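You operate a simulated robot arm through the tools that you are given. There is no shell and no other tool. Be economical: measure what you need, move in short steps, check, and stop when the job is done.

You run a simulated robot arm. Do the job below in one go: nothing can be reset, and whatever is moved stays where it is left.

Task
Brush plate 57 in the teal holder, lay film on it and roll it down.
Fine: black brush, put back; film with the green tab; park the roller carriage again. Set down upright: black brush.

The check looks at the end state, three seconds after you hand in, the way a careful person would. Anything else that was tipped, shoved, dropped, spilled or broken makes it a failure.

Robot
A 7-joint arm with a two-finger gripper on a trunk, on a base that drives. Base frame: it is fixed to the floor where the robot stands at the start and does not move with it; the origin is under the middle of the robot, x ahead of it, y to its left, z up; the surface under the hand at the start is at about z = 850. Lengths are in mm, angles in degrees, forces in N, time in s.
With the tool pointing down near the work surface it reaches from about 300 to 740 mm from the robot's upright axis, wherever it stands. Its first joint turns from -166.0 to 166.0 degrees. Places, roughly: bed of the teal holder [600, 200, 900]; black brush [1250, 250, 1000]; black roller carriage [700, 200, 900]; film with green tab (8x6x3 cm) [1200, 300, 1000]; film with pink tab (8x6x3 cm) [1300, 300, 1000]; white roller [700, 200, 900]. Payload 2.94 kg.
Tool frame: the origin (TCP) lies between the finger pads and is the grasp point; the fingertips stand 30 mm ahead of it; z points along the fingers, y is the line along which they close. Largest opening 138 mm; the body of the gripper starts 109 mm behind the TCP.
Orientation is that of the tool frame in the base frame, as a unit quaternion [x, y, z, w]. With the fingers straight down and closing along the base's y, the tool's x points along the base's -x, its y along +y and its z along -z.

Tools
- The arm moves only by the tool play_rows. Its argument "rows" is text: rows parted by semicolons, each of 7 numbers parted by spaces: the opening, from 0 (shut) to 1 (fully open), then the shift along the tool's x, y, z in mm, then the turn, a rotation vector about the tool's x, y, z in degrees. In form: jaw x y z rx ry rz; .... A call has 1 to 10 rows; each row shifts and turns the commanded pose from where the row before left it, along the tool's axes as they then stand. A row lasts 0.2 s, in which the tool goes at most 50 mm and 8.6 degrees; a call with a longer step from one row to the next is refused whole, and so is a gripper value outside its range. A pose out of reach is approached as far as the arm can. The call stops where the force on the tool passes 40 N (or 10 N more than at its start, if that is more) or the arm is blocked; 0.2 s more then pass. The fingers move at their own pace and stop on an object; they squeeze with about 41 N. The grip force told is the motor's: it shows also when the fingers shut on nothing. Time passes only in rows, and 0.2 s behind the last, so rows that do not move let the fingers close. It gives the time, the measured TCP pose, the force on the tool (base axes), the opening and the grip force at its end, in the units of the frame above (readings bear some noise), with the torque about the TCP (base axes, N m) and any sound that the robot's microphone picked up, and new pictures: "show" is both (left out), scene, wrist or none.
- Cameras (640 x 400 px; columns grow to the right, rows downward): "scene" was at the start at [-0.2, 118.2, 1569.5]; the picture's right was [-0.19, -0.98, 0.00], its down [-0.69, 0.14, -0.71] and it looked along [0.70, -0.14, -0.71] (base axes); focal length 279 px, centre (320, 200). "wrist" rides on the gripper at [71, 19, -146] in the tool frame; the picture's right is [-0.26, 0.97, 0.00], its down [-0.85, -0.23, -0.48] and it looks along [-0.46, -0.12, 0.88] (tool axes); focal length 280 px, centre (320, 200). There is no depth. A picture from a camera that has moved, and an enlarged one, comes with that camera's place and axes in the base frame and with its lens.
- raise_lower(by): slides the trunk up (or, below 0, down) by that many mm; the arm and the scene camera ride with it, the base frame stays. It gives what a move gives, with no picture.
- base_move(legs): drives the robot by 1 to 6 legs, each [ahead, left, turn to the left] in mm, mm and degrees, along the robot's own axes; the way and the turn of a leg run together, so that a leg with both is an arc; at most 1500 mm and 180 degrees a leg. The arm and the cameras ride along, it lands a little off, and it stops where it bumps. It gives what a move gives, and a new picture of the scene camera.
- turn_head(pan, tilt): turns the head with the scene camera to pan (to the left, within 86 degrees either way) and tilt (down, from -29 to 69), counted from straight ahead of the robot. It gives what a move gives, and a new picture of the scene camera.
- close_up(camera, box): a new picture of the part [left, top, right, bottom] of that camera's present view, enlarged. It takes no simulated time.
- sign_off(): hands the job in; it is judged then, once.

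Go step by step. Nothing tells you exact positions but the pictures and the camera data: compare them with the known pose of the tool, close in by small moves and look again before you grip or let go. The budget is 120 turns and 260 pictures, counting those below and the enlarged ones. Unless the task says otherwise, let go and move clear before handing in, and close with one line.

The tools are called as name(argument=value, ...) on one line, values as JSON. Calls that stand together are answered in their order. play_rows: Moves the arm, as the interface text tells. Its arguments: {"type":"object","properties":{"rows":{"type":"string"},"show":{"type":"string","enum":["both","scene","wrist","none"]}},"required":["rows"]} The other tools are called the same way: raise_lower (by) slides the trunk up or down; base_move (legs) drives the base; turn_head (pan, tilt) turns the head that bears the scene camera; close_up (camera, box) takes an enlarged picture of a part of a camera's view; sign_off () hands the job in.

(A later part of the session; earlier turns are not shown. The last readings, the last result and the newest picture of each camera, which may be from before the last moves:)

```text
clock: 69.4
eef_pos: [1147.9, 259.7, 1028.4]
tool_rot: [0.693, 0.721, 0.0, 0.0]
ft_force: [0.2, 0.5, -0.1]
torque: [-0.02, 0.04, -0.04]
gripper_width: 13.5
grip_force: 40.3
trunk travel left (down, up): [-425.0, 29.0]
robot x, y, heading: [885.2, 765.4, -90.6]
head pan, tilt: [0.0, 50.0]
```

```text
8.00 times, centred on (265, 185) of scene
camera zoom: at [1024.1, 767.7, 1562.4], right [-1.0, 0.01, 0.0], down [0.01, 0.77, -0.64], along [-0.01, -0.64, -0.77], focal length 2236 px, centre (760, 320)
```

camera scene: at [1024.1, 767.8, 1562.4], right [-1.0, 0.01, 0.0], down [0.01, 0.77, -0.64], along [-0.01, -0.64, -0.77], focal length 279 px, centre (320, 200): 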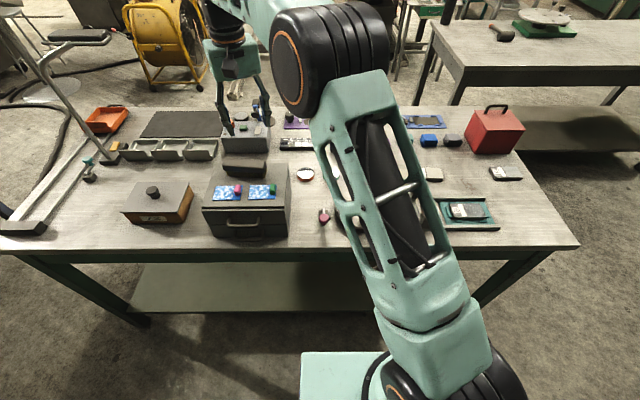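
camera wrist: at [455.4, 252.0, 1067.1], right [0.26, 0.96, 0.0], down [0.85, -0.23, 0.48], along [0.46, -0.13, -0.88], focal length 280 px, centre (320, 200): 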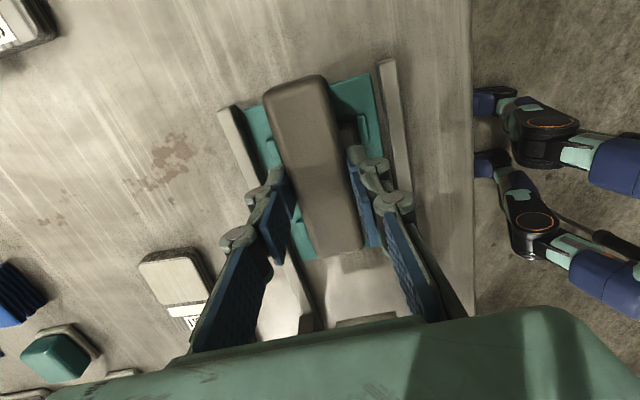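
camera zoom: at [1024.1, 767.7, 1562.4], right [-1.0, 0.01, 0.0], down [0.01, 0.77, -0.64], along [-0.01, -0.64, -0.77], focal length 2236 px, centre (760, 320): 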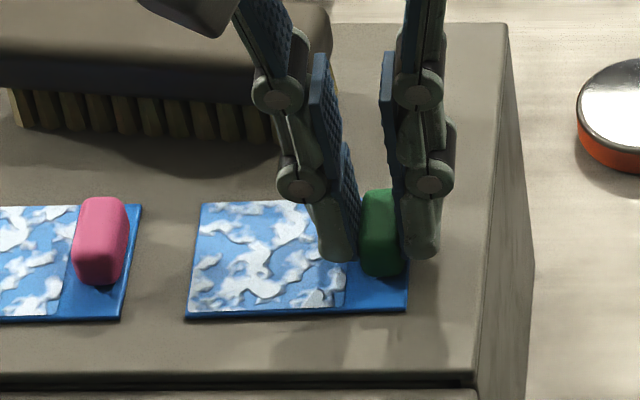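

Tab gripped; film body is about 51×50 mm, matching the plate's coated area (centre ≈ (536, 233)). Lift, square up and carry with the tab overhanging the −x end.

play_rows(rows="0.05 0 0 -10 0 0 0;0.05 0 0 -40 0 0 0;0.05 0 0 -45 0 0 2.2;0.05 0 -45 -15 0 0 0;0.05 -3 -47 0 0 0 0;0.05 -3 -47 0 0 0 0;0.05 -3 -47 0 0 0 0;0.05 -3 -47 0 0 0 0;0.05 -3 -47 0 0 0 0;0.05 -3 -47 0 0 0 0", show="both")

play_rows(rows="0.05 -3 -47 0 0 0 0;0.05 -3 -47 0 0 0 0;0.05 -3 -47 0 0 0 0;0.05 0 -47 0 0 0 0;0.05 0 -47 0 0 0 0;0.05 0 -47 0 0 0 0;0.05 0 -41 0 0 0 0;0.05 0 0 0 0 0 0")

```text
clock: 71.6
eef_pos: [820.0, 240.1, 1137.9]
tool_rot: [0.707, 0.707, 0.0, 0.0]
ft_force: [0.0, 0.1, -0.4]
torque: [0.02, -0.01, 0.0]
gripper_width: 13.4
grip_force: 39.9
trunk travel left (down, up): [-425.0, 29.0]
robot x, y, heading: [890.0, 764.8, -90.6]
head pan, tilt: [0.0, 50.0]
camera scene: at [1023.2, 767.5, 1562.5], right [-1.0, 0.01, 0.0], down [0.01, 0.77, -0.64], along [-0.01, -0.64, -0.77], focal length 279 px, centre (320, 200)
camera wrist: at [838.3, 311.1, 1283.8], right [0.97, -0.26, 0.0], down [-0.23, -0.85, 0.48], along [-0.12, -0.46, -0.88], focal length 280 px, centre (320, 200)
```

scene: 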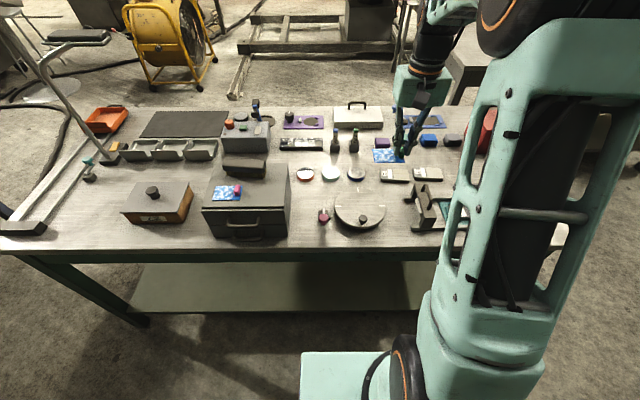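
wrist: 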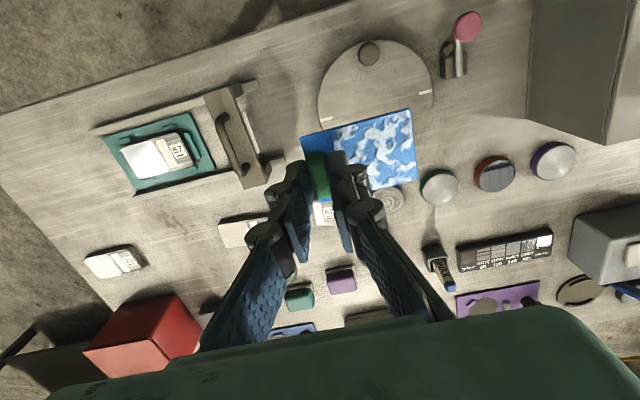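

```text
clock: 73.4
eef_pos: [500.4, 232.2, 1141.2]
tool_rot: [0.706, 0.708, 0.0, -0.001]
ft_force: [0.0, 0.7, 0.7]
torque: [0.01, 0.01, -0.01]
gripper_width: 13.8
grip_force: 40.0
trunk travel left (down, up): [-425.0, 29.0]
robot x, y, heading: [890.7, 766.6, -90.6]
head pan, tilt: [0.0, 50.0]
camera scene: at [1024.3, 767.9, 1562.4], right [-1.0, 0.01, 0.0], down [0.01, 0.77, -0.64], along [-0.01, -0.64, -0.77], focal length 279 px, centre (320, 200)
camera wrist: at [518.6, 303.4, 1286.1], right [0.97, -0.26, 0.0], down [-0.23, -0.85, 0.48], along [-0.12, -0.46, -0.88], focal length 280 px, centre (320, 200)
```

scene: 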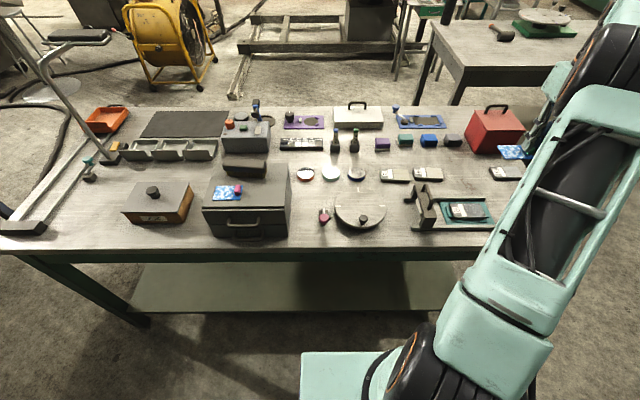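
wrist: 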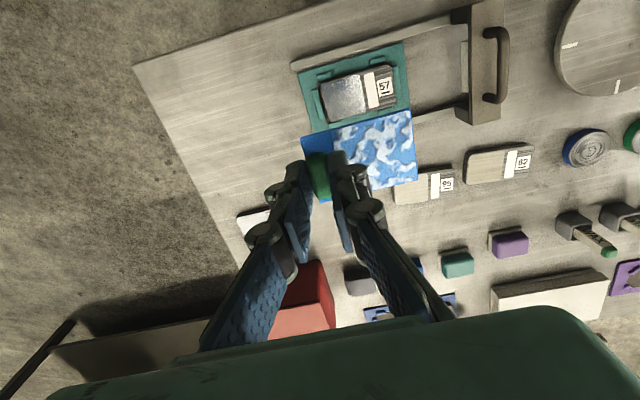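

close_up(camera="wrist", box=[290, 40, 430, 140])

play_rows(rows="0.05 0 0 45 0 0 0;0.05 0 0 45 0 0 0;0.05 0 0 45 0 0 0;0.05 0 0 45 0 0 0;0.05 0 0 25 0 0 0;0.05 0 0 0 0 0 0", show="wrist")

close_up(camera="wrist", box=[260, 60, 460, 220])

close_up(camera="scene", box=[420, 170, 530, 240])

```text
4.00 times, centred on (360, 90) of wrist
camera zoom: at [518.6, 303.4, 1286.1], right [0.97, -0.26, 0.0], down [-0.23, -0.85, 0.48], along [-0.12, -0.46, -0.88], focal length 1122 px, centre (160, 640)
```

zoom: 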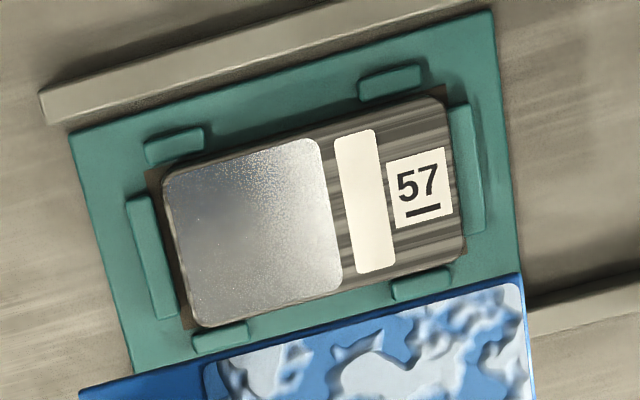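

```text
clock: 74.8
eef_pos: [498.7, 231.5, 933.8]
tool_rot: [0.706, 0.708, -0.001, 0.0]
ft_force: [0.7, -0.5, -0.5]
torque: [-0.04, 0.06, 0.02]
gripper_width: 13.8
grip_force: 40.1
trunk travel left (down, up): [-425.0, 29.0]
robot x, y, heading: [891.5, 767.4, -90.4]
head pan, tilt: [0.0, 50.0]
camera wrist: at [518.0, 302.8, 1080.5], right [0.97, -0.26, 0.0], down [-0.23, -0.85, 0.48], along [-0.12, -0.46, -0.88], focal length 280 px, centre (320, 200)
```

wrist: 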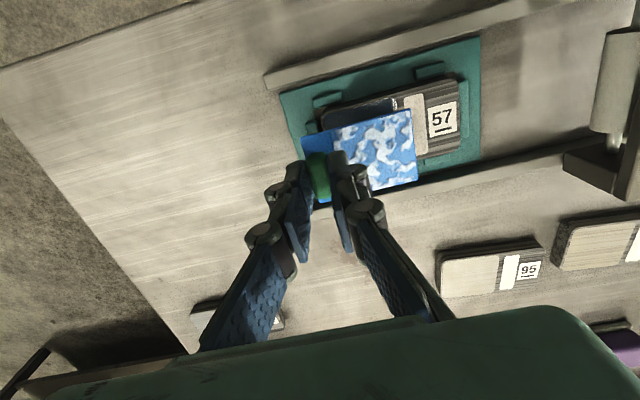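

```text
2.50 times, centred on (360, 140) of wrist
camera zoom: at [518.0, 302.8, 1080.5], right [0.97, -0.26, 0.0], down [-0.23, -0.85, 0.48], along [-0.12, -0.46, -0.88], focal length 701 px, centre (220, 350)
```

zoom: 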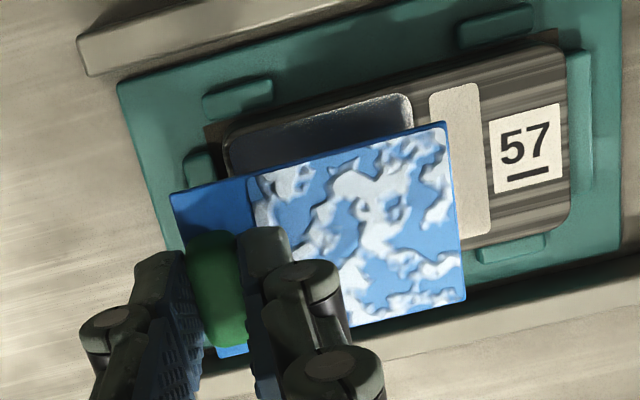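

```text
5.71 times, centred on (475, 205) of scene
camera zoom: at [1024.1, 767.8, 1562.4], right [-1.0, 0.01, 0.0], down [0.01, 0.77, -0.64], along [-0.01, -0.64, -0.77], focal length 1597 px, centre (-566, 171)
```

zoom: 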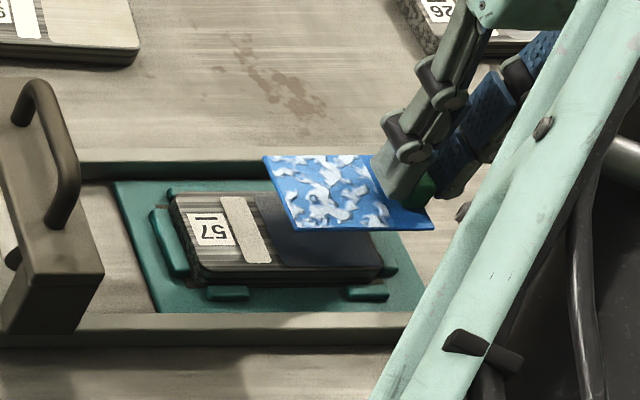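

play_rows(rows="0.05 3 -4.2 8 0 0 1.3;0.05 0 0 10 0 0 0;0.05 0 0 0 0 0 0", show="none")

close_up(camera="wrist", box=[260, 60, 460, 220])

close_up(camera="scene", box=[430, 180, 510, 230])

```text
clock: 75.6
eef_pos: [492.7, 235.1, 915.7]
tool_rot: [0.715, 0.7, -0.001, 0.0]
ft_force: [-0.1, 0.0, -0.3]
torque: [0.0, 0.0, -0.01]
gripper_width: 13.7
grip_force: 40.1
trunk travel left (down, up): [-425.0, 29.0]
robot x, y, heading: [888.9, 763.2, -90.6]
head pan, tilt: [0.0, 50.0]
```

```text
2.50 times, centred on (360, 140) of wrist
camera zoom: at [514.4, 305.1, 1061.6], right [0.96, -0.28, 0.0], down [-0.25, -0.84, 0.48], along [-0.13, -0.46, -0.88], focal length 701 px, centre (220, 350)
```

zoom: 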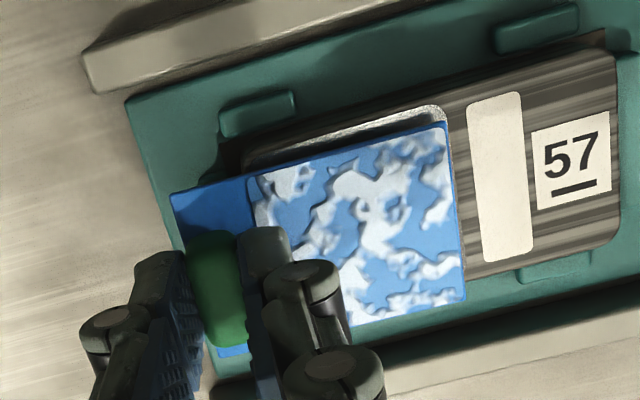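

```text
8.00 times, centred on (470, 205) of scene
camera zoom: at [1024.1, 767.7, 1562.4], right [-1.0, 0.01, 0.0], down [0.01, 0.77, -0.64], along [-0.01, -0.64, -0.77], focal length 2236 px, centre (-880, 160)
```

zoom: 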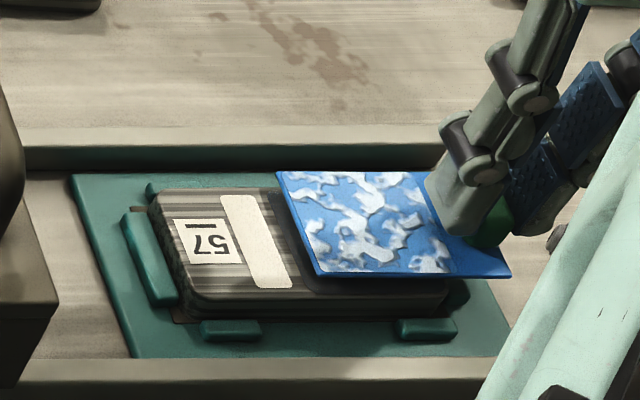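

play_rows(rows="0.05 0.8 0.7 0 0 0 -1;0.05 0 0 3 0 0 0;0.05 0 0 1 0 0 0;0.05 0 0 0 0 0 0", show="none")

close_up(camera="wrist", box=[260, 60, 460, 220])

close_up(camera="scene", box=[440, 185, 510, 230])

```text
clock: 76.6
eef_pos: [494.5, 234.3, 911.9]
tool_rot: [0.708, 0.706, 0.0, 0.0]
ft_force: [0.1, 0.1, -0.4]
torque: [0.01, -0.01, -0.02]
gripper_width: 13.6
grip_force: 40.4
trunk travel left (down, up): [-425.0, 29.0]
robot x, y, heading: [893.6, 767.2, -90.3]
head pan, tilt: [0.0, 50.0]
```

```text
2.50 times, centred on (360, 140) of wrist
camera zoom: at [513.7, 306.3, 1057.1], right [0.96, -0.27, 0.0], down [-0.23, -0.85, 0.48], along [-0.13, -0.46, -0.88], focal length 701 px, centre (220, 350)
```

zoom: 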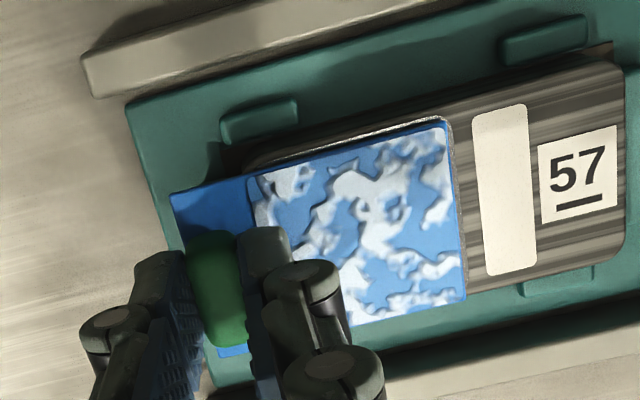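

```text
8.89 times, centred on (475, 208) of scene
camera zoom: at [1024.0, 767.7, 1562.4], right [-1.0, 0.01, 0.0], down [0.01, 0.77, -0.64], along [-0.01, -0.64, -0.77], focal length 2484 px, centre (-1058, 133)
```

zoom: 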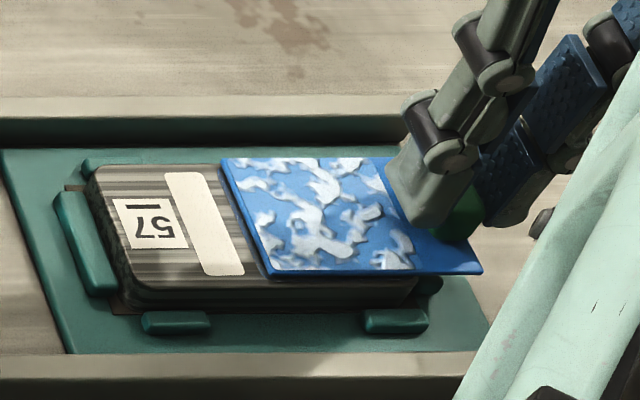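

play_rows(rows="0.05 0.3 0.7 1 0 0 0;0.05 0 0 1 0 0 0;0.05 0 0 0 0 0 0", show="none")

play_rows(rows="0.05 0 0 1 0 0 0;0.05 0 0 0 0 0 0", show="none")

close_up(camera="wrist", box=[260, 60, 460, 220])

close_up(camera="scene", box=[440, 185, 510, 230])

```text
clock: 77.4
eef_pos: [494.1, 234.7, 910.7]
tool_rot: [0.708, 0.707, -0.002, 0.0]
ft_force: [-0.1, -1.2, 4.2]
torque: [-0.04, -0.05, 0.0]
gripper_width: 13.4
grip_force: 40.1
trunk travel left (down, up): [-425.0, 29.0]
robot x, y, heading: [889.9, 768.9, -90.5]
head pan, tilt: [0.0, 50.0]
```

```text
clock: 78.0
eef_pos: [494.1, 236.0, 908.0]
tool_rot: [0.709, 0.705, -0.001, 0.0]
ft_force: [0.1, -0.5, 9.3]
torque: [-0.03, -0.11, 0.02]
gripper_width: 13.7
grip_force: 39.9
trunk travel left (down, up): [-425.0, 29.0]
robot x, y, heading: [889.4, 766.2, -90.6]
head pan, tilt: [0.0, 50.0]
```

```text
2.50 times, centred on (360, 140) of wrist
camera zoom: at [514.1, 307.0, 1055.3], right [0.96, -0.27, 0.0], down [-0.23, -0.85, 0.48], along [-0.13, -0.46, -0.88], focal length 701 px, centre (220, 350)
```

zoom: 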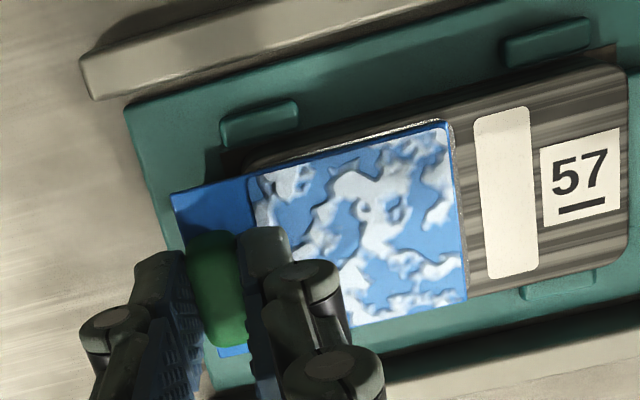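

```text
8.89 times, centred on (475, 208) of scene
camera zoom: at [1024.8, 768.8, 1562.4], right [-1.0, 0.01, 0.0], down [0.01, 0.77, -0.64], along [-0.01, -0.64, -0.77], focal length 2484 px, centre (-1058, 133)
```

zoom: 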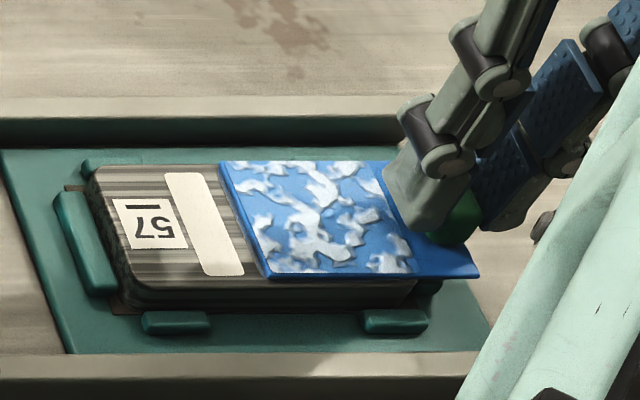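

play_rows(rows="0.05 0.8 0.7 -2 0 0 0;0.05 0 0 0 0 0 0;0.05 0 0 1.5 0 0 0;0.05 0 0 0 0 0 0", show="none")

close_up(camera="wrist", box=[290, 70, 450, 190])

close_up(camera="scene", box=[440, 185, 510, 230])

```text
clock: 79.0
eef_pos: [494.0, 236.9, 909.9]
tool_rot: [0.708, 0.706, -0.001, 0.0]
ft_force: [0.2, -0.2, 10.4]
torque: [0.04, -0.13, -0.01]
gripper_width: 13.6
grip_force: 40.2
trunk travel left (down, up): [-425.0, 29.0]
robot x, y, heading: [888.4, 764.5, -90.5]
head pan, tilt: [0.0, 50.0]
```

```text
3.33 times, centred on (370, 130) of wrist
camera zoom: at [514.5, 308.1, 1055.3], right [0.96, -0.27, 0.0], down [-0.23, -0.85, 0.48], along [-0.13, -0.46, -0.88], focal length 935 px, centre (153, 433)
```

zoom: 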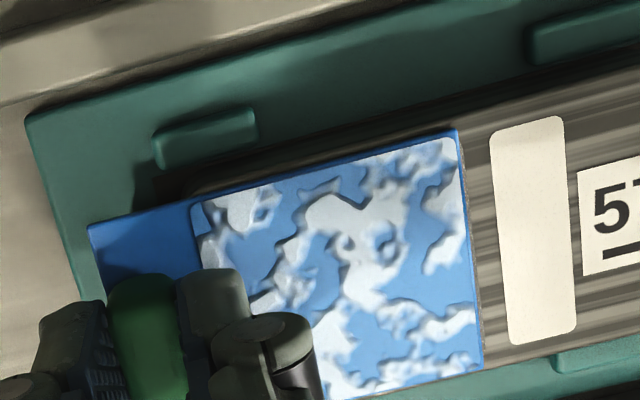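

```text
8.89 times, centred on (475, 208) of scene
camera zoom: at [1024.9, 769.0, 1562.4], right [-1.0, 0.01, 0.0], down [0.01, 0.77, -0.64], along [-0.01, -0.64, -0.77], focal length 2484 px, centre (-1058, 133)
```

zoom: 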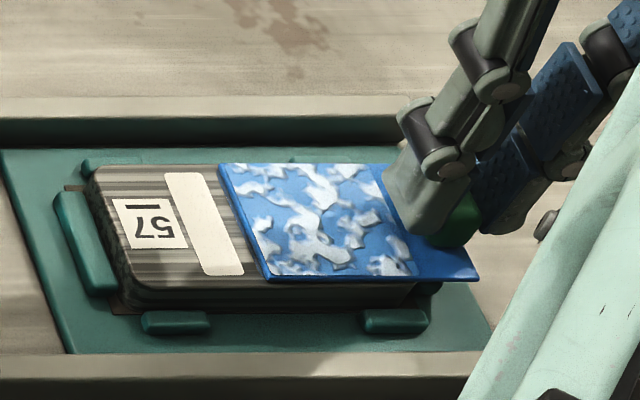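

play_rows(rows="0.05 0 0 -1 0 0 0;0.15 0 0 0 0 0 0;0.25 0 0 0 0 0 0;0.25 0 0 0 0 0 0;0.25 0 0 -10 0 0 0;0.25 0 0 -30 0 0 0;0.25 0 0 0 0 0 0", show="none")

close_up(camera="wrist", box=[260, 60, 460, 220])

close_up(camera="scene", box=[440, 185, 510, 230])

```text
clock: 80.6
eef_pos: [495.0, 235.6, 949.6]
tool_rot: [0.709, 0.706, 0.0, 0.0]
ft_force: [0.3, -0.6, -0.2]
torque: [-0.03, 0.0, 0.0]
gripper_width: 34.6
grip_force: 0.0
trunk travel left (down, up): [-425.0, 29.0]
robot x, y, heading: [886.9, 766.8, -90.7]
head pan, tilt: [0.0, 50.0]
```

```text
2.50 times, centred on (360, 140) of wrist
camera zoom: at [514.6, 306.7, 1094.8], right [0.96, -0.27, 0.0], down [-0.23, -0.85, 0.48], along [-0.13, -0.46, -0.88], focal length 701 px, centre (220, 350)
```

zoom: 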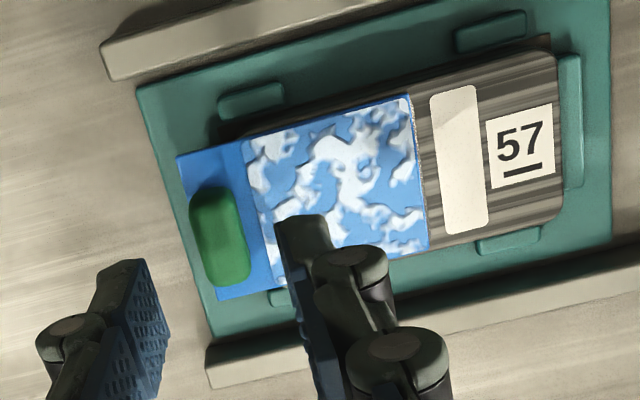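

```text
8.89 times, centred on (475, 208) of scene
camera zoom: at [1024.0, 767.7, 1562.4], right [-1.0, 0.01, 0.0], down [0.01, 0.77, -0.64], along [-0.01, -0.64, -0.77], focal length 2484 px, centre (-1058, 133)
```

zoom: 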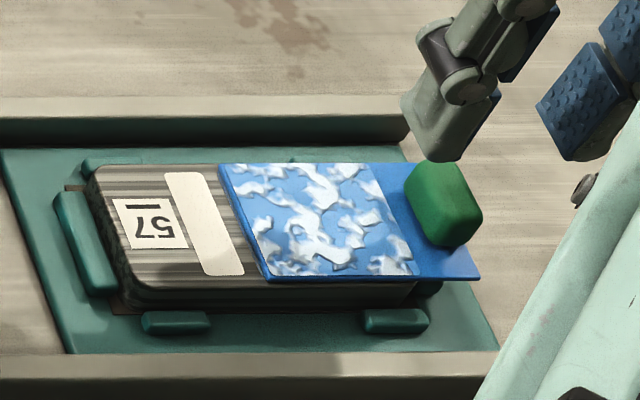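

Film lies flat with the tab off the −x end. Now to the roller carriage: move above its handle and look.

play_rows(rows="0.4 0 0 -45 0 0 0;0.4 0 0 -45 0 0 0;0.4 0 0 -30 0 0 0;0.4 0 45 0 0 0 0;0.4 0 45 0 0 0 0;0.4 0 45 0 0 0 0;0.4 0 45 0 0 0 0;0.4 0 15 0 0 0 0;0.4 0 0 0 0 0 0")

close_up(camera="wrist", box=[200, 40, 440, 240])

close_up(camera="scene", box=[390, 160, 510, 240])

```text
clock: 82.6
eef_pos: [689.7, 236.2, 1071.9]
tool_rot: [0.709, 0.706, -0.001, 0.0]
ft_force: [-0.6, 0.3, 0.4]
torque: [0.0, 0.01, 0.01]
gripper_width: 55.2
grip_force: 0.0
trunk travel left (down, up): [-425.0, 29.0]
robot x, y, heading: [890.2, 766.6, -90.8]
head pan, tilt: [0.0, 50.0]
camera scene: at [1024.0, 767.7, 1562.4], right [-1.0, 0.01, 0.0], down [0.01, 0.77, -0.64], along [-0.01, -0.64, -0.77], focal length 279 px, centre (320, 200)
camera wrist: at [709.6, 307.2, 1216.5], right [0.96, -0.27, 0.0], down [-0.23, -0.85, 0.48], along [-0.13, -0.46, -0.88], focal length 280 px, centre (320, 200)
```

scene: 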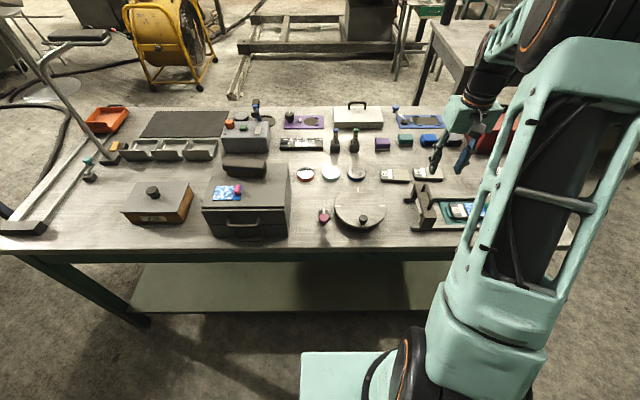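
wrist: 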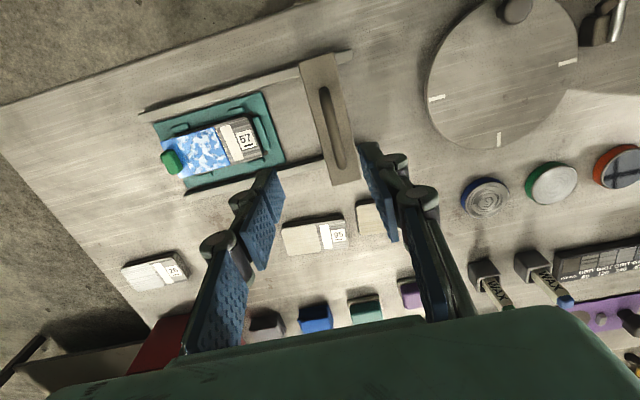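

```text
2.00 times, centred on (320, 140) of wrist
camera zoom: at [709.6, 307.2, 1216.5], right [0.96, -0.27, 0.0], down [-0.23, -0.85, 0.48], along [-0.13, -0.46, -0.88], focal length 561 px, centre (320, 320)
```

zoom: 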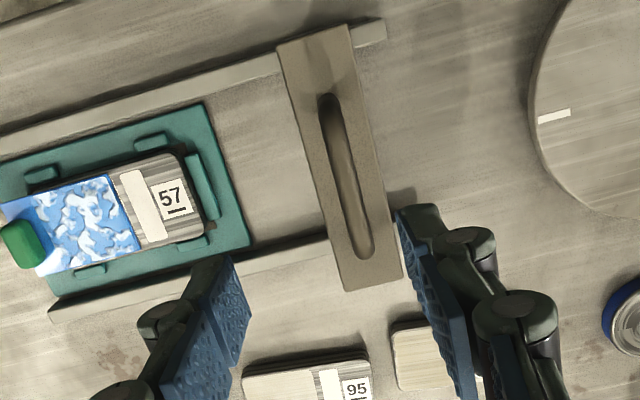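

```text
5.00 times, centred on (450, 200) of scene
camera zoom: at [1024.0, 767.7, 1562.4], right [-1.0, 0.01, 0.0], down [0.01, 0.77, -0.64], along [-0.01, -0.64, -0.77], focal length 1397 px, centre (-330, 200)
```

zoom: 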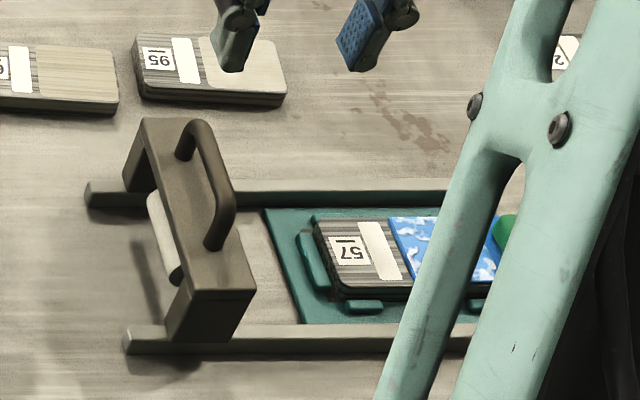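

play_rows(rows="0.4 5 13 25 0 0 0;0.4 0 0 25 0 0 0;0.4 0 0 0 0 0 0", show="none")

close_up(camera="wrist", box=[200, 20, 440, 240])

close_up(camera="scene", box=[390, 150, 490, 230])

```text
clock: 83.4
eef_pos: [703.8, 241.3, 1020.8]
tool_rot: [0.708, 0.706, 0.0, -0.001]
ft_force: [0.9, -0.8, 0.4]
torque: [-0.01, 0.02, -0.01]
gripper_width: 55.7
grip_force: 0.1
trunk travel left (down, up): [-425.0, 29.0]
robot x, y, heading: [891.8, 765.8, -90.4]
head pan, tilt: [0.0, 50.0]
```

```text
1.82 times, centred on (320, 130) of wrist
camera zoom: at [722.6, 313.0, 1166.4], right [0.96, -0.27, 0.0], down [-0.23, -0.85, 0.48], along [-0.13, -0.46, -0.88], focal length 510 px, centre (320, 327)
```

zoom: 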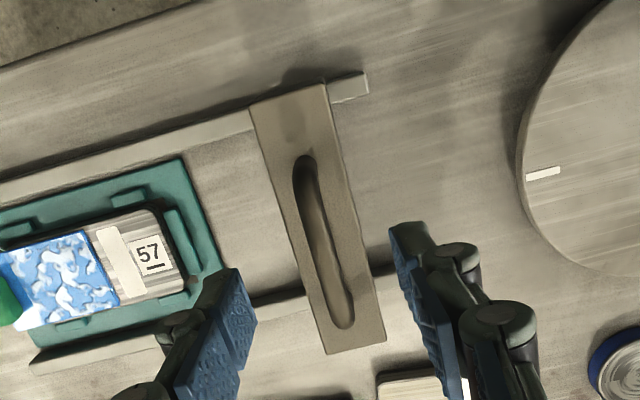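

```text
5.00 times, centred on (440, 190) of scene
camera zoom: at [1024.1, 767.8, 1562.4], right [-1.0, 0.01, 0.0], down [0.01, 0.77, -0.64], along [-0.01, -0.64, -0.77], focal length 1397 px, centre (-280, 250)
```

zoom: 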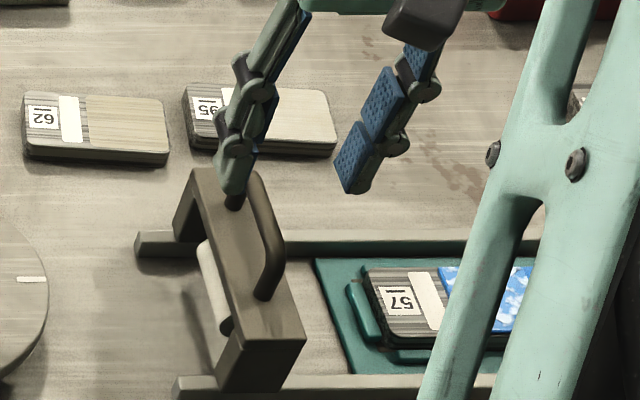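

play_rows(rows="0.4 0 3.5 15 0 0 0;0.4 0 0 10 0 0 0;0.4 0 0 10 0 0 0;0.4 0 0 0 0 0 0", show="none")

close_up(camera="wrist", box=[200, 20, 440, 240])

close_up(camera="scene", box=[390, 160, 470, 230])

```text
clock: 84.4
eef_pos: [706.2, 240.1, 985.0]
tool_rot: [0.709, 0.706, 0.0, 0.0]
ft_force: [-0.8, -0.4, 0.0]
torque: [-0.01, 0.02, -0.03]
gripper_width: 55.0
grip_force: 0.1
trunk travel left (down, up): [-425.0, 29.0]
robot x, y, heading: [890.4, 769.5, -90.5]
head pan, tilt: [0.0, 50.0]
```

```text
1.82 times, centred on (320, 130) of wrist
camera zoom: at [725.5, 311.8, 1130.2], right [0.96, -0.27, 0.0], down [-0.23, -0.85, 0.48], along [-0.13, -0.46, -0.88], focal length 510 px, centre (320, 327)
```

zoom: 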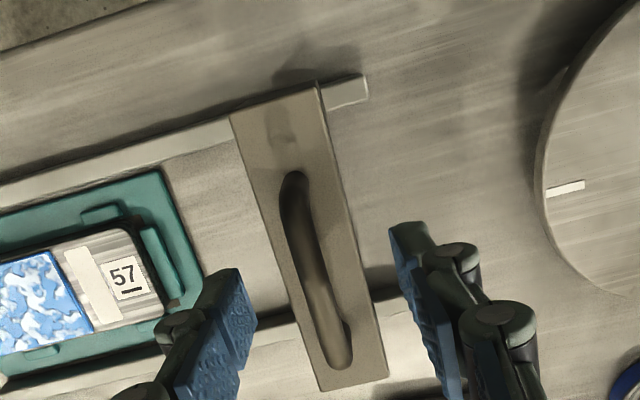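

```text
5.71 times, centred on (430, 195) of scene
camera zoom: at [1024.1, 767.7, 1562.4], right [-1.0, 0.01, 0.0], down [0.01, 0.77, -0.64], along [-0.01, -0.64, -0.77], focal length 1597 px, centre (-309, 229)
```

zoom: 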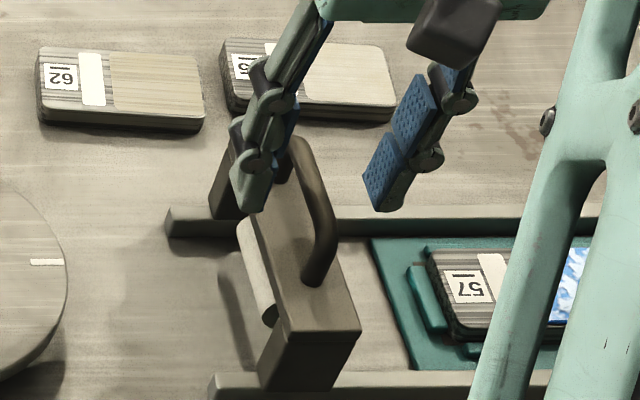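

play_rows(rows="0.4 -4 0 4 0 0 0;0.4 0 0 5 0 0 0;0.25 0 0 0 0 0 0;0.15 0 0 0 0 0 0;0.05 0 0 0 0 0 0;0.05 0 0 0 0 0 0", show="none")

close_up(camera="wrist", box=[200, 20, 440, 240])

close_up(camera="scene", box=[390, 160, 470, 230])

```text
clock: 85.8
eef_pos: [704.7, 237.1, 976.2]
tool_rot: [0.708, 0.706, -0.001, -0.001]
ft_force: [-9.2, -1.5, -3.7]
torque: [-0.25, 0.21, 0.2]
gripper_width: 10.3
grip_force: 37.9
trunk travel left (down, up): [-425.0, 29.0]
robot x, y, heading: [890.3, 769.6, -90.5]
head pan, tilt: [0.0, 50.0]
```

```text
1.82 times, centred on (320, 130) of wrist
camera zoom: at [723.3, 307.0, 1121.0], right [0.96, -0.27, 0.0], down [-0.23, -0.85, 0.48], along [-0.13, -0.46, -0.88], focal length 510 px, centre (320, 327)
```

zoom: 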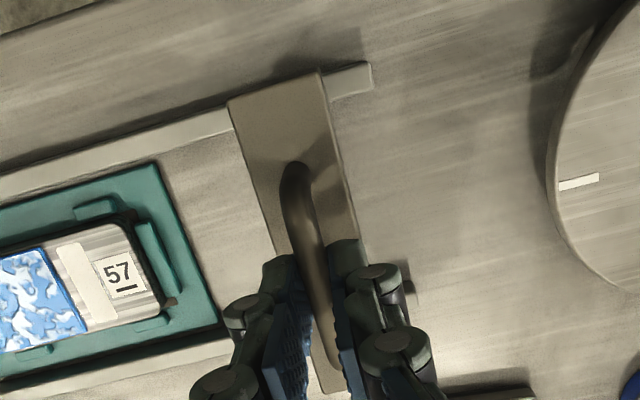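

```text
5.71 times, centred on (430, 195) of scene
camera zoom: at [1022.5, 767.2, 1562.5], right [-1.0, 0.01, 0.0], down [0.01, 0.77, -0.64], along [-0.01, -0.64, -0.77], focal length 1597 px, centre (-309, 229)
```

zoom: 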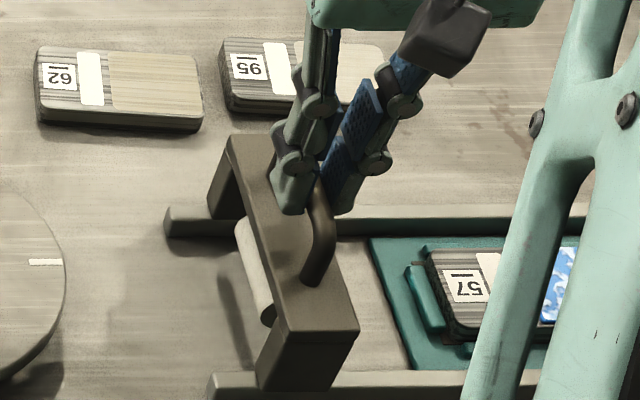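

Handle gripped. Now slide the carriage along the rails toward −x in small steps, watching force.

play_rows(rows="0.05 0 -8 0 0 0 0;0.05 0 -15 0 0 0 0;0.05 0 -15 0 0 0 0;0.05 0 -15 0 0 0 0;0.05 0 -15 0 0 0 0;0.05 0 0 0 0 0 0", show="none")

close_up(camera="scene", box=[400, 160, 500, 240])

```text
clock: 87.2
eef_pos: [637.7, 235.9, 976.1]
tool_rot: [0.709, 0.706, 0.0, -0.001]
ft_force: [-0.7, -7.4, -5.8]
torque: [-0.07, 0.04, 0.16]
gripper_width: 10.2
grip_force: 37.5
trunk travel left (down, up): [-425.0, 29.0]
robot x, y, heading: [888.3, 764.4, -90.4]
head pan, tilt: [0.0, 50.0]
```

```text
5.00 times, centred on (450, 200) of scene
camera zoom: at [1023.6, 766.0, 1562.4], right [-1.0, 0.01, 0.0], down [0.01, 0.77, -0.64], along [-0.01, -0.64, -0.77], focal length 1397 px, centre (-330, 200)
```

zoom: 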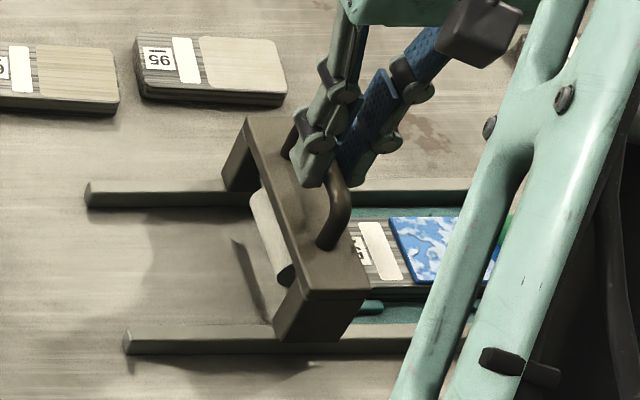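

play_rows(rows="0.05 -1.5 -10 1 0 0 0;0.05 0 -12 0.5 0 0 0;0.05 0 -12 0.5 0 0 0;0.05 0 -10 0 0 0 0;0.05 0 0 0 0 0 0", show="none")

close_up(camera="scene", box=[400, 160, 500, 240])

close_up(camera="wrist", box=[140, 20, 400, 240])

```text
clock: 88.4
eef_pos: [595.5, 235.6, 975.1]
tool_rot: [0.709, 0.705, -0.002, 0.0]
ft_force: [-0.6, -2.9, 11.7]
torque: [0.85, 0.0, 0.21]
gripper_width: 10.1
grip_force: 37.4
trunk travel left (down, up): [-425.0, 29.0]
robot x, y, heading: [889.1, 765.3, -90.5]
head pan, tilt: [0.0, 50.0]
```

```text
5.00 times, centred on (450, 200) of scene
camera zoom: at [1024.7, 768.5, 1562.4], right [-1.0, 0.01, 0.0], down [0.01, 0.77, -0.64], along [-0.01, -0.64, -0.77], focal length 1397 px, centre (-330, 200)
```

zoom: 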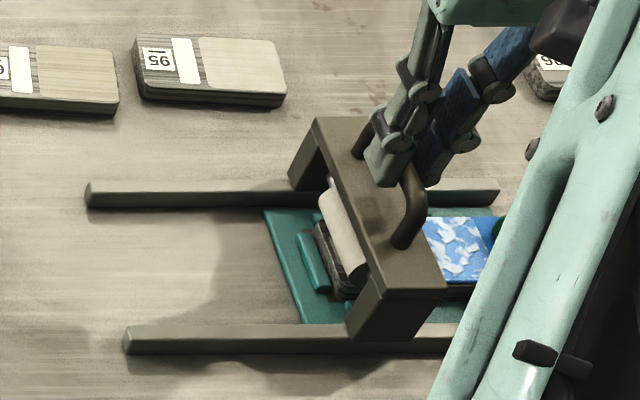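

```text
1.82 times, centred on (270, 130) of wrist
camera zoom: at [614.1, 307.4, 1120.8], right [0.96, -0.27, 0.0], down [-0.23, -0.85, 0.48], along [-0.13, -0.46, -0.88], focal length 510 px, centre (411, 327)
```

zoom: 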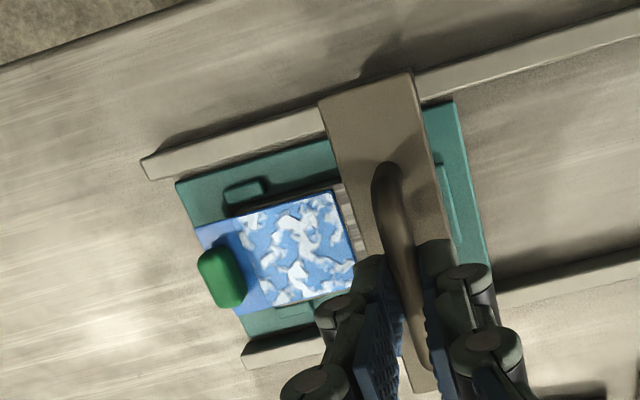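

play_rows(rows="0.05 0 -10 0 0 0 0;0.05 0 -10 0 0 0 0;0.05 0 -10 0 0 0 0;0.05 0 -10 0 0 0 0;0.05 0 -10 0 0 0 0;0.05 0 -10 0 0 0 0;0.05 0 0 0 0 0 0", show="none")

close_up(camera="scene", box=[420, 170, 520, 240])

close_up(camera="wrist", box=[180, 60, 400, 220])

```text
clock: 90.0
eef_pos: [535.2, 236.1, 975.5]
tool_rot: [0.708, 0.706, -0.001, 0.0]
ft_force: [1.4, -4.7, 17.1]
torque: [0.11, -0.03, 0.19]
gripper_width: 10.3
grip_force: 37.6
trunk travel left (down, up): [-425.0, 29.0]
robot x, y, heading: [891.1, 768.8, -90.6]
head pan, tilt: [0.0, 50.0]
```

```text
5.71 times, centred on (470, 205) of scene
camera zoom: at [1025.5, 768.9, 1562.3], right [-1.0, 0.01, 0.0], down [0.01, 0.77, -0.64], along [-0.01, -0.64, -0.77], focal length 1597 px, centre (-537, 171)
```

zoom: 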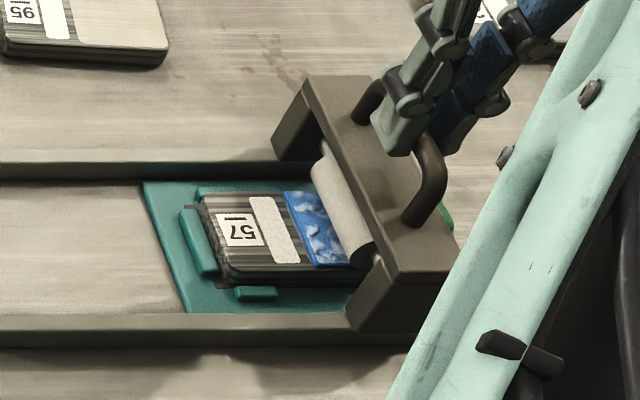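

```text
2.50 times, centred on (290, 140) of wrist
camera zoom: at [555.3, 307.5, 1120.7], right [0.96, -0.27, 0.0], down [-0.23, -0.85, 0.48], along [-0.13, -0.46, -0.88], focal length 701 px, centre (395, 350)
```

zoom: 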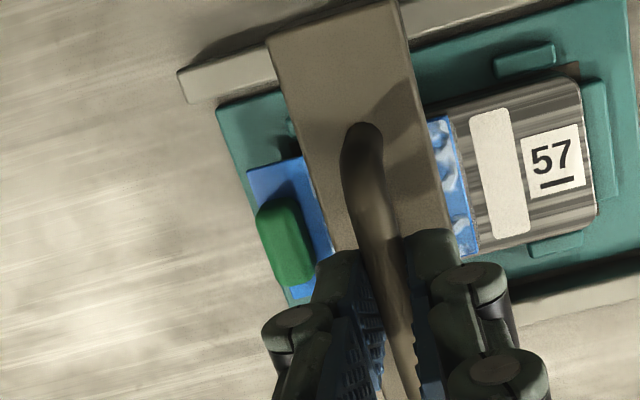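

play_rows(rows="0.05 0 -5 0 0 0 0;0.05 0 -5 0 0 0 0;0.05 0 -4 0 0 0 0;0.05 0 0 0 0 0 0", show="none")

close_up(camera="wrist", box=[180, 60, 400, 220])

close_up(camera="scene", box=[430, 175, 510, 230])

```text
clock: 91.0
eef_pos: [522.3, 234.7, 975.3]
tool_rot: [0.708, 0.706, 0.0, 0.001]
ft_force: [7.9, -3.3, 19.8]
torque: [-0.05, -0.21, 0.13]
gripper_width: 10.3
grip_force: 37.4
trunk travel left (down, up): [-425.0, 29.0]
robot x, y, heading: [887.5, 769.4, -90.4]
head pan, tilt: [0.0, 50.0]
```

```text
2.50 times, centred on (290, 140) of wrist
camera zoom: at [543.0, 307.4, 1120.7], right [0.96, -0.26, 0.0], down [-0.23, -0.85, 0.48], along [-0.13, -0.46, -0.88], focal length 701 px, centre (395, 350)
```

zoom: 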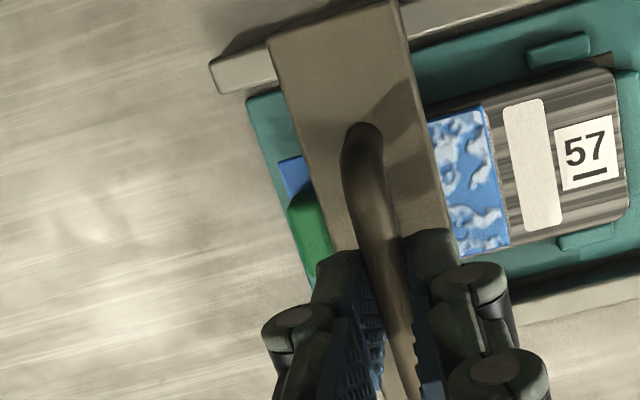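

```text
7.27 times, centred on (470, 202) of scene
camera zoom: at [1026.7, 769.4, 1562.2], right [-1.0, 0.01, 0.0], down [0.01, 0.77, -0.64], along [-0.01, -0.64, -0.77], focal length 2032 px, centre (-771, 182)
```

zoom: 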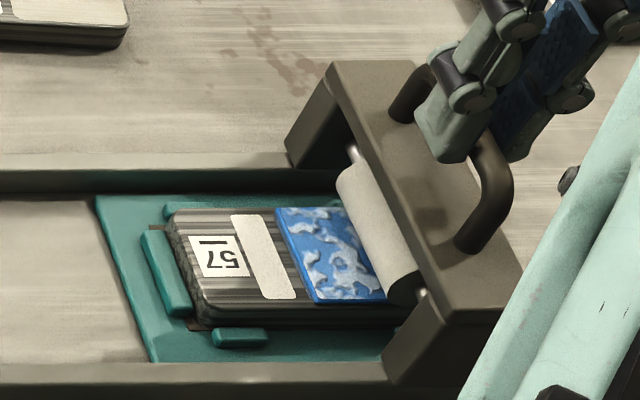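

play_rows(rows="0.05 0 -2 0 0 0 0;0.05 0 -2 0 0 0 0;0.05 0 -2 0 0 0 0;0.05 0 0 0 0 0 0", show="none")

close_up(camera="wrist", box=[180, 60, 400, 220])

```text
clock: 92.0
eef_pos: [522.9, 235.5, 975.6]
tool_rot: [0.708, 0.706, 0.001, 0.001]
ft_force: [31.8, 3.1, 13.5]
torque: [0.15, -0.7, 0.1]
gripper_width: 10.3
grip_force: 37.5
trunk travel left (down, up): [-425.0, 29.0]
robot x, y, heading: [890.8, 762.6, -90.5]
head pan, tilt: [0.0, 50.0]
```

```text
2.50 times, centred on (290, 140) of wrist
camera zoom: at [541.6, 307.0, 1121.0], right [0.96, -0.26, 0.01], down [-0.23, -0.85, 0.47], along [-0.12, -0.46, -0.88], focal length 701 px, centre (395, 350)
```

zoom: 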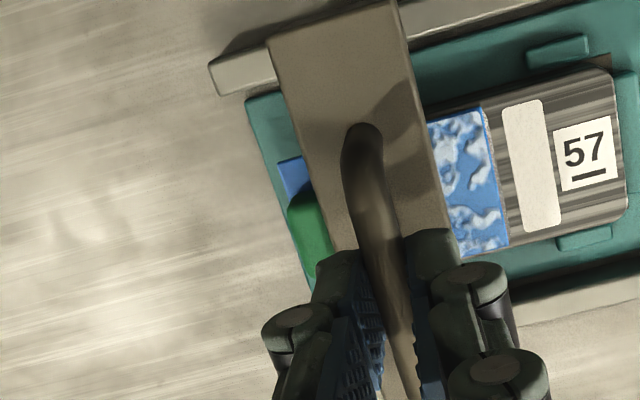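

It met resistance (about 32 N) at x≈522. I'll back off right away and inspect the film.

play_rows(rows="0.05 0 6 0 0 0 0;0.05 0 15 0 0 0 0;0.05 0 15 0 0 0 0;0.05 0 15 0 0 0 0;0.05 0 15 0 0 0 0;0.05 0 10 0 0 0 0;0.05 0 0 0 0 0 0", show="none")

close_up(camera="wrist", box=[140, 60, 380, 220])

close_up(camera="scene", box=[430, 175, 510, 230])

```text
clock: 93.6
eef_pos: [593.8, 236.0, 975.4]
tool_rot: [0.708, 0.706, -0.001, 0.0]
ft_force: [0.9, 1.5, 16.7]
torque: [0.6, -0.04, 0.21]
gripper_width: 10.4
grip_force: 37.5
trunk travel left (down, up): [-425.0, 29.0]
robot x, y, heading: [889.1, 770.0, -90.4]
head pan, tilt: [0.0, 50.0]
```

```text
2.50 times, centred on (260, 140) of wrist
camera zoom: at [611.0, 307.3, 1120.5], right [0.96, -0.27, 0.0], down [-0.23, -0.85, 0.48], along [-0.13, -0.46, -0.88], focal length 701 px, centre (470, 350)
```

zoom: 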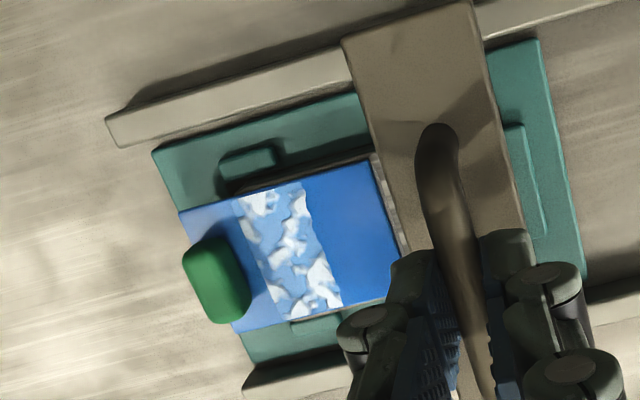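

```text
7.27 times, centred on (470, 202) of scene
camera zoom: at [1025.2, 769.8, 1562.4], right [-1.0, 0.01, 0.0], down [0.01, 0.77, -0.64], along [-0.01, -0.64, -0.77], focal length 2032 px, centre (-771, 182)
```

zoom: 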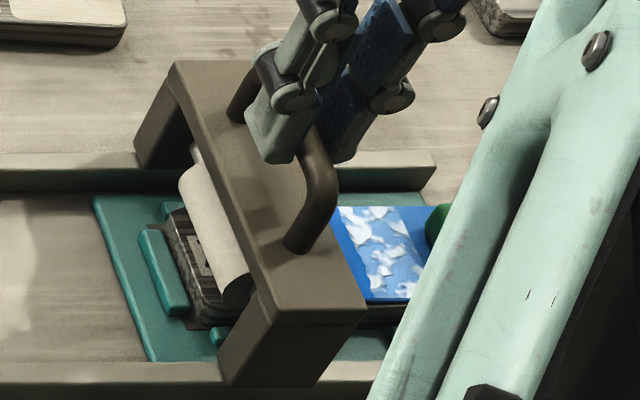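

Very informative: the rolled part turned solid blue, while white air patches remain on the −x half. I need to know whether the bar hits the tab or it's a travel stop, so I'll park the carriage just short, release, and look from a lower viewpoint.

play_rows(rows="0.05 0 -15 0 0 0 0;0.05 0 -15 0 0 0 0;0.05 0 -15 0 0 0 0;0.05 0 -10 -1 0 0 0;0.2 0 0 0 0 0 0;0.4 0 0 0 0 0 0;0.4 0 0 -10 0 0 0;0.4 0 0 -40 0 0 0;0.4 0 0 -45 0 0 0;0.4 0 0 -45 0 0 0", show="none")

play_rows(rows="0.4 0 45 -45 0 0 0;0.4 0 45 -45 0 0 0;0.4 0 45 0 0 0 0;0.4 0 45 0 0 0 0;0.4 0 45 0 0 0 0;0.4 0 45 0 0 0 0;0.4 0 45 0 0 0 0;0.4 0 45 0 0 0 0;0.4 0 45 0 0 0 0;0.4 0 30 0 0 0 0", show="none")

raise_lower(by=-190)

turn_head(pan=-35, tilt=35)

```text
clock: 95.8
eef_pos: [534.8, 234.4, 1116.4]
tool_rot: [0.709, 0.706, 0.0, 0.0]
ft_force: [-0.1, -0.6, 0.8]
torque: [0.03, -0.01, -0.02]
gripper_width: 55.1
grip_force: 0.1
trunk travel left (down, up): [-425.0, 29.0]
robot x, y, heading: [891.1, 770.1, -90.5]
head pan, tilt: [0.0, 50.0]
```

```text
refused: row 1 steps farther than a row can; nothing moved
```

```text
clock: 97.9
eef_pos: [535.1, 234.9, 926.6]
tool_rot: [0.708, 0.706, -0.001, 0.0]
ft_force: [-0.1, 0.6, -0.2]
torque: [-0.01, 0.02, 0.0]
gripper_width: 55.1
grip_force: 0.2
trunk travel left (down, up): [-235.0, 219.0]
robot x, y, heading: [888.8, 763.4, -90.6]
head pan, tilt: [0.0, 50.0]
```

```text
clock: 98.9
eef_pos: [533.9, 233.5, 926.9]
tool_rot: [0.708, 0.706, 0.0, 0.0]
ft_force: [-0.6, 0.6, 0.0]
torque: [0.01, 0.02, 0.04]
gripper_width: 55.2
grip_force: 0.1
trunk travel left (down, up): [-235.0, 219.0]
robot x, y, heading: [888.8, 767.0, -90.7]
head pan, tilt: [-35.0, 35.0]
camera scene: at [973.7, 773.0, 1394.1], right [-0.81, 0.58, 0.0], down [0.33, 0.47, -0.82], along [-0.48, -0.67, -0.57], focal length 279 px, centre (320, 200)
```

scene: 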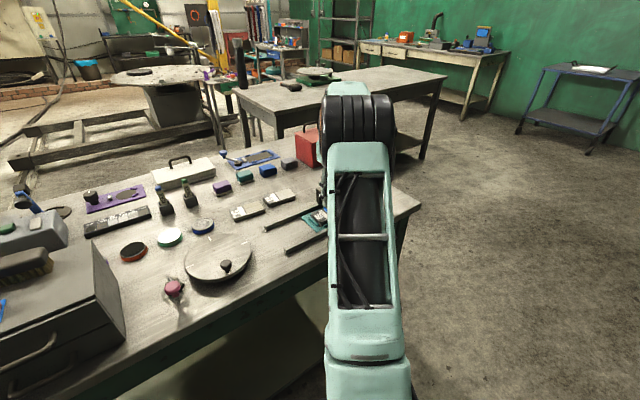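

One call was refused, so the trunk lowered with the hand straddling the carriage, luckily with no contact force. I'll raise the trunk straight back up, then clear the arm.

raise_lower(by=190)

close_up(camera="wrist", box=[140, 20, 440, 240])

```text
clock: 101.0
eef_pos: [534.0, 234.7, 1116.5]
tool_rot: [0.708, 0.706, 0.001, 0.0]
ft_force: [0.4, -0.2, -0.2]
torque: [0.02, -0.02, 0.03]
gripper_width: 55.4
grip_force: 0.0
trunk travel left (down, up): [-425.0, 29.0]
robot x, y, heading: [892.3, 767.9, -90.7]
head pan, tilt: [-35.0, 35.0]
```

```text
1.82 times, centred on (290, 130) of wrist
camera zoom: at [554.0, 305.9, 1261.5], right [0.96, -0.27, 0.0], down [-0.23, -0.85, 0.48], along [-0.13, -0.46, -0.88], focal length 510 px, centre (374, 327)
```

zoom: 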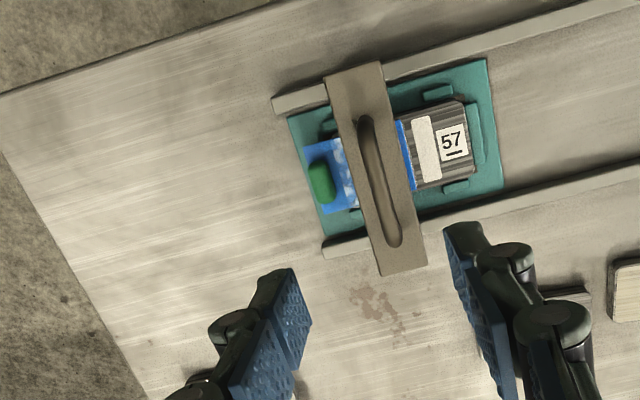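

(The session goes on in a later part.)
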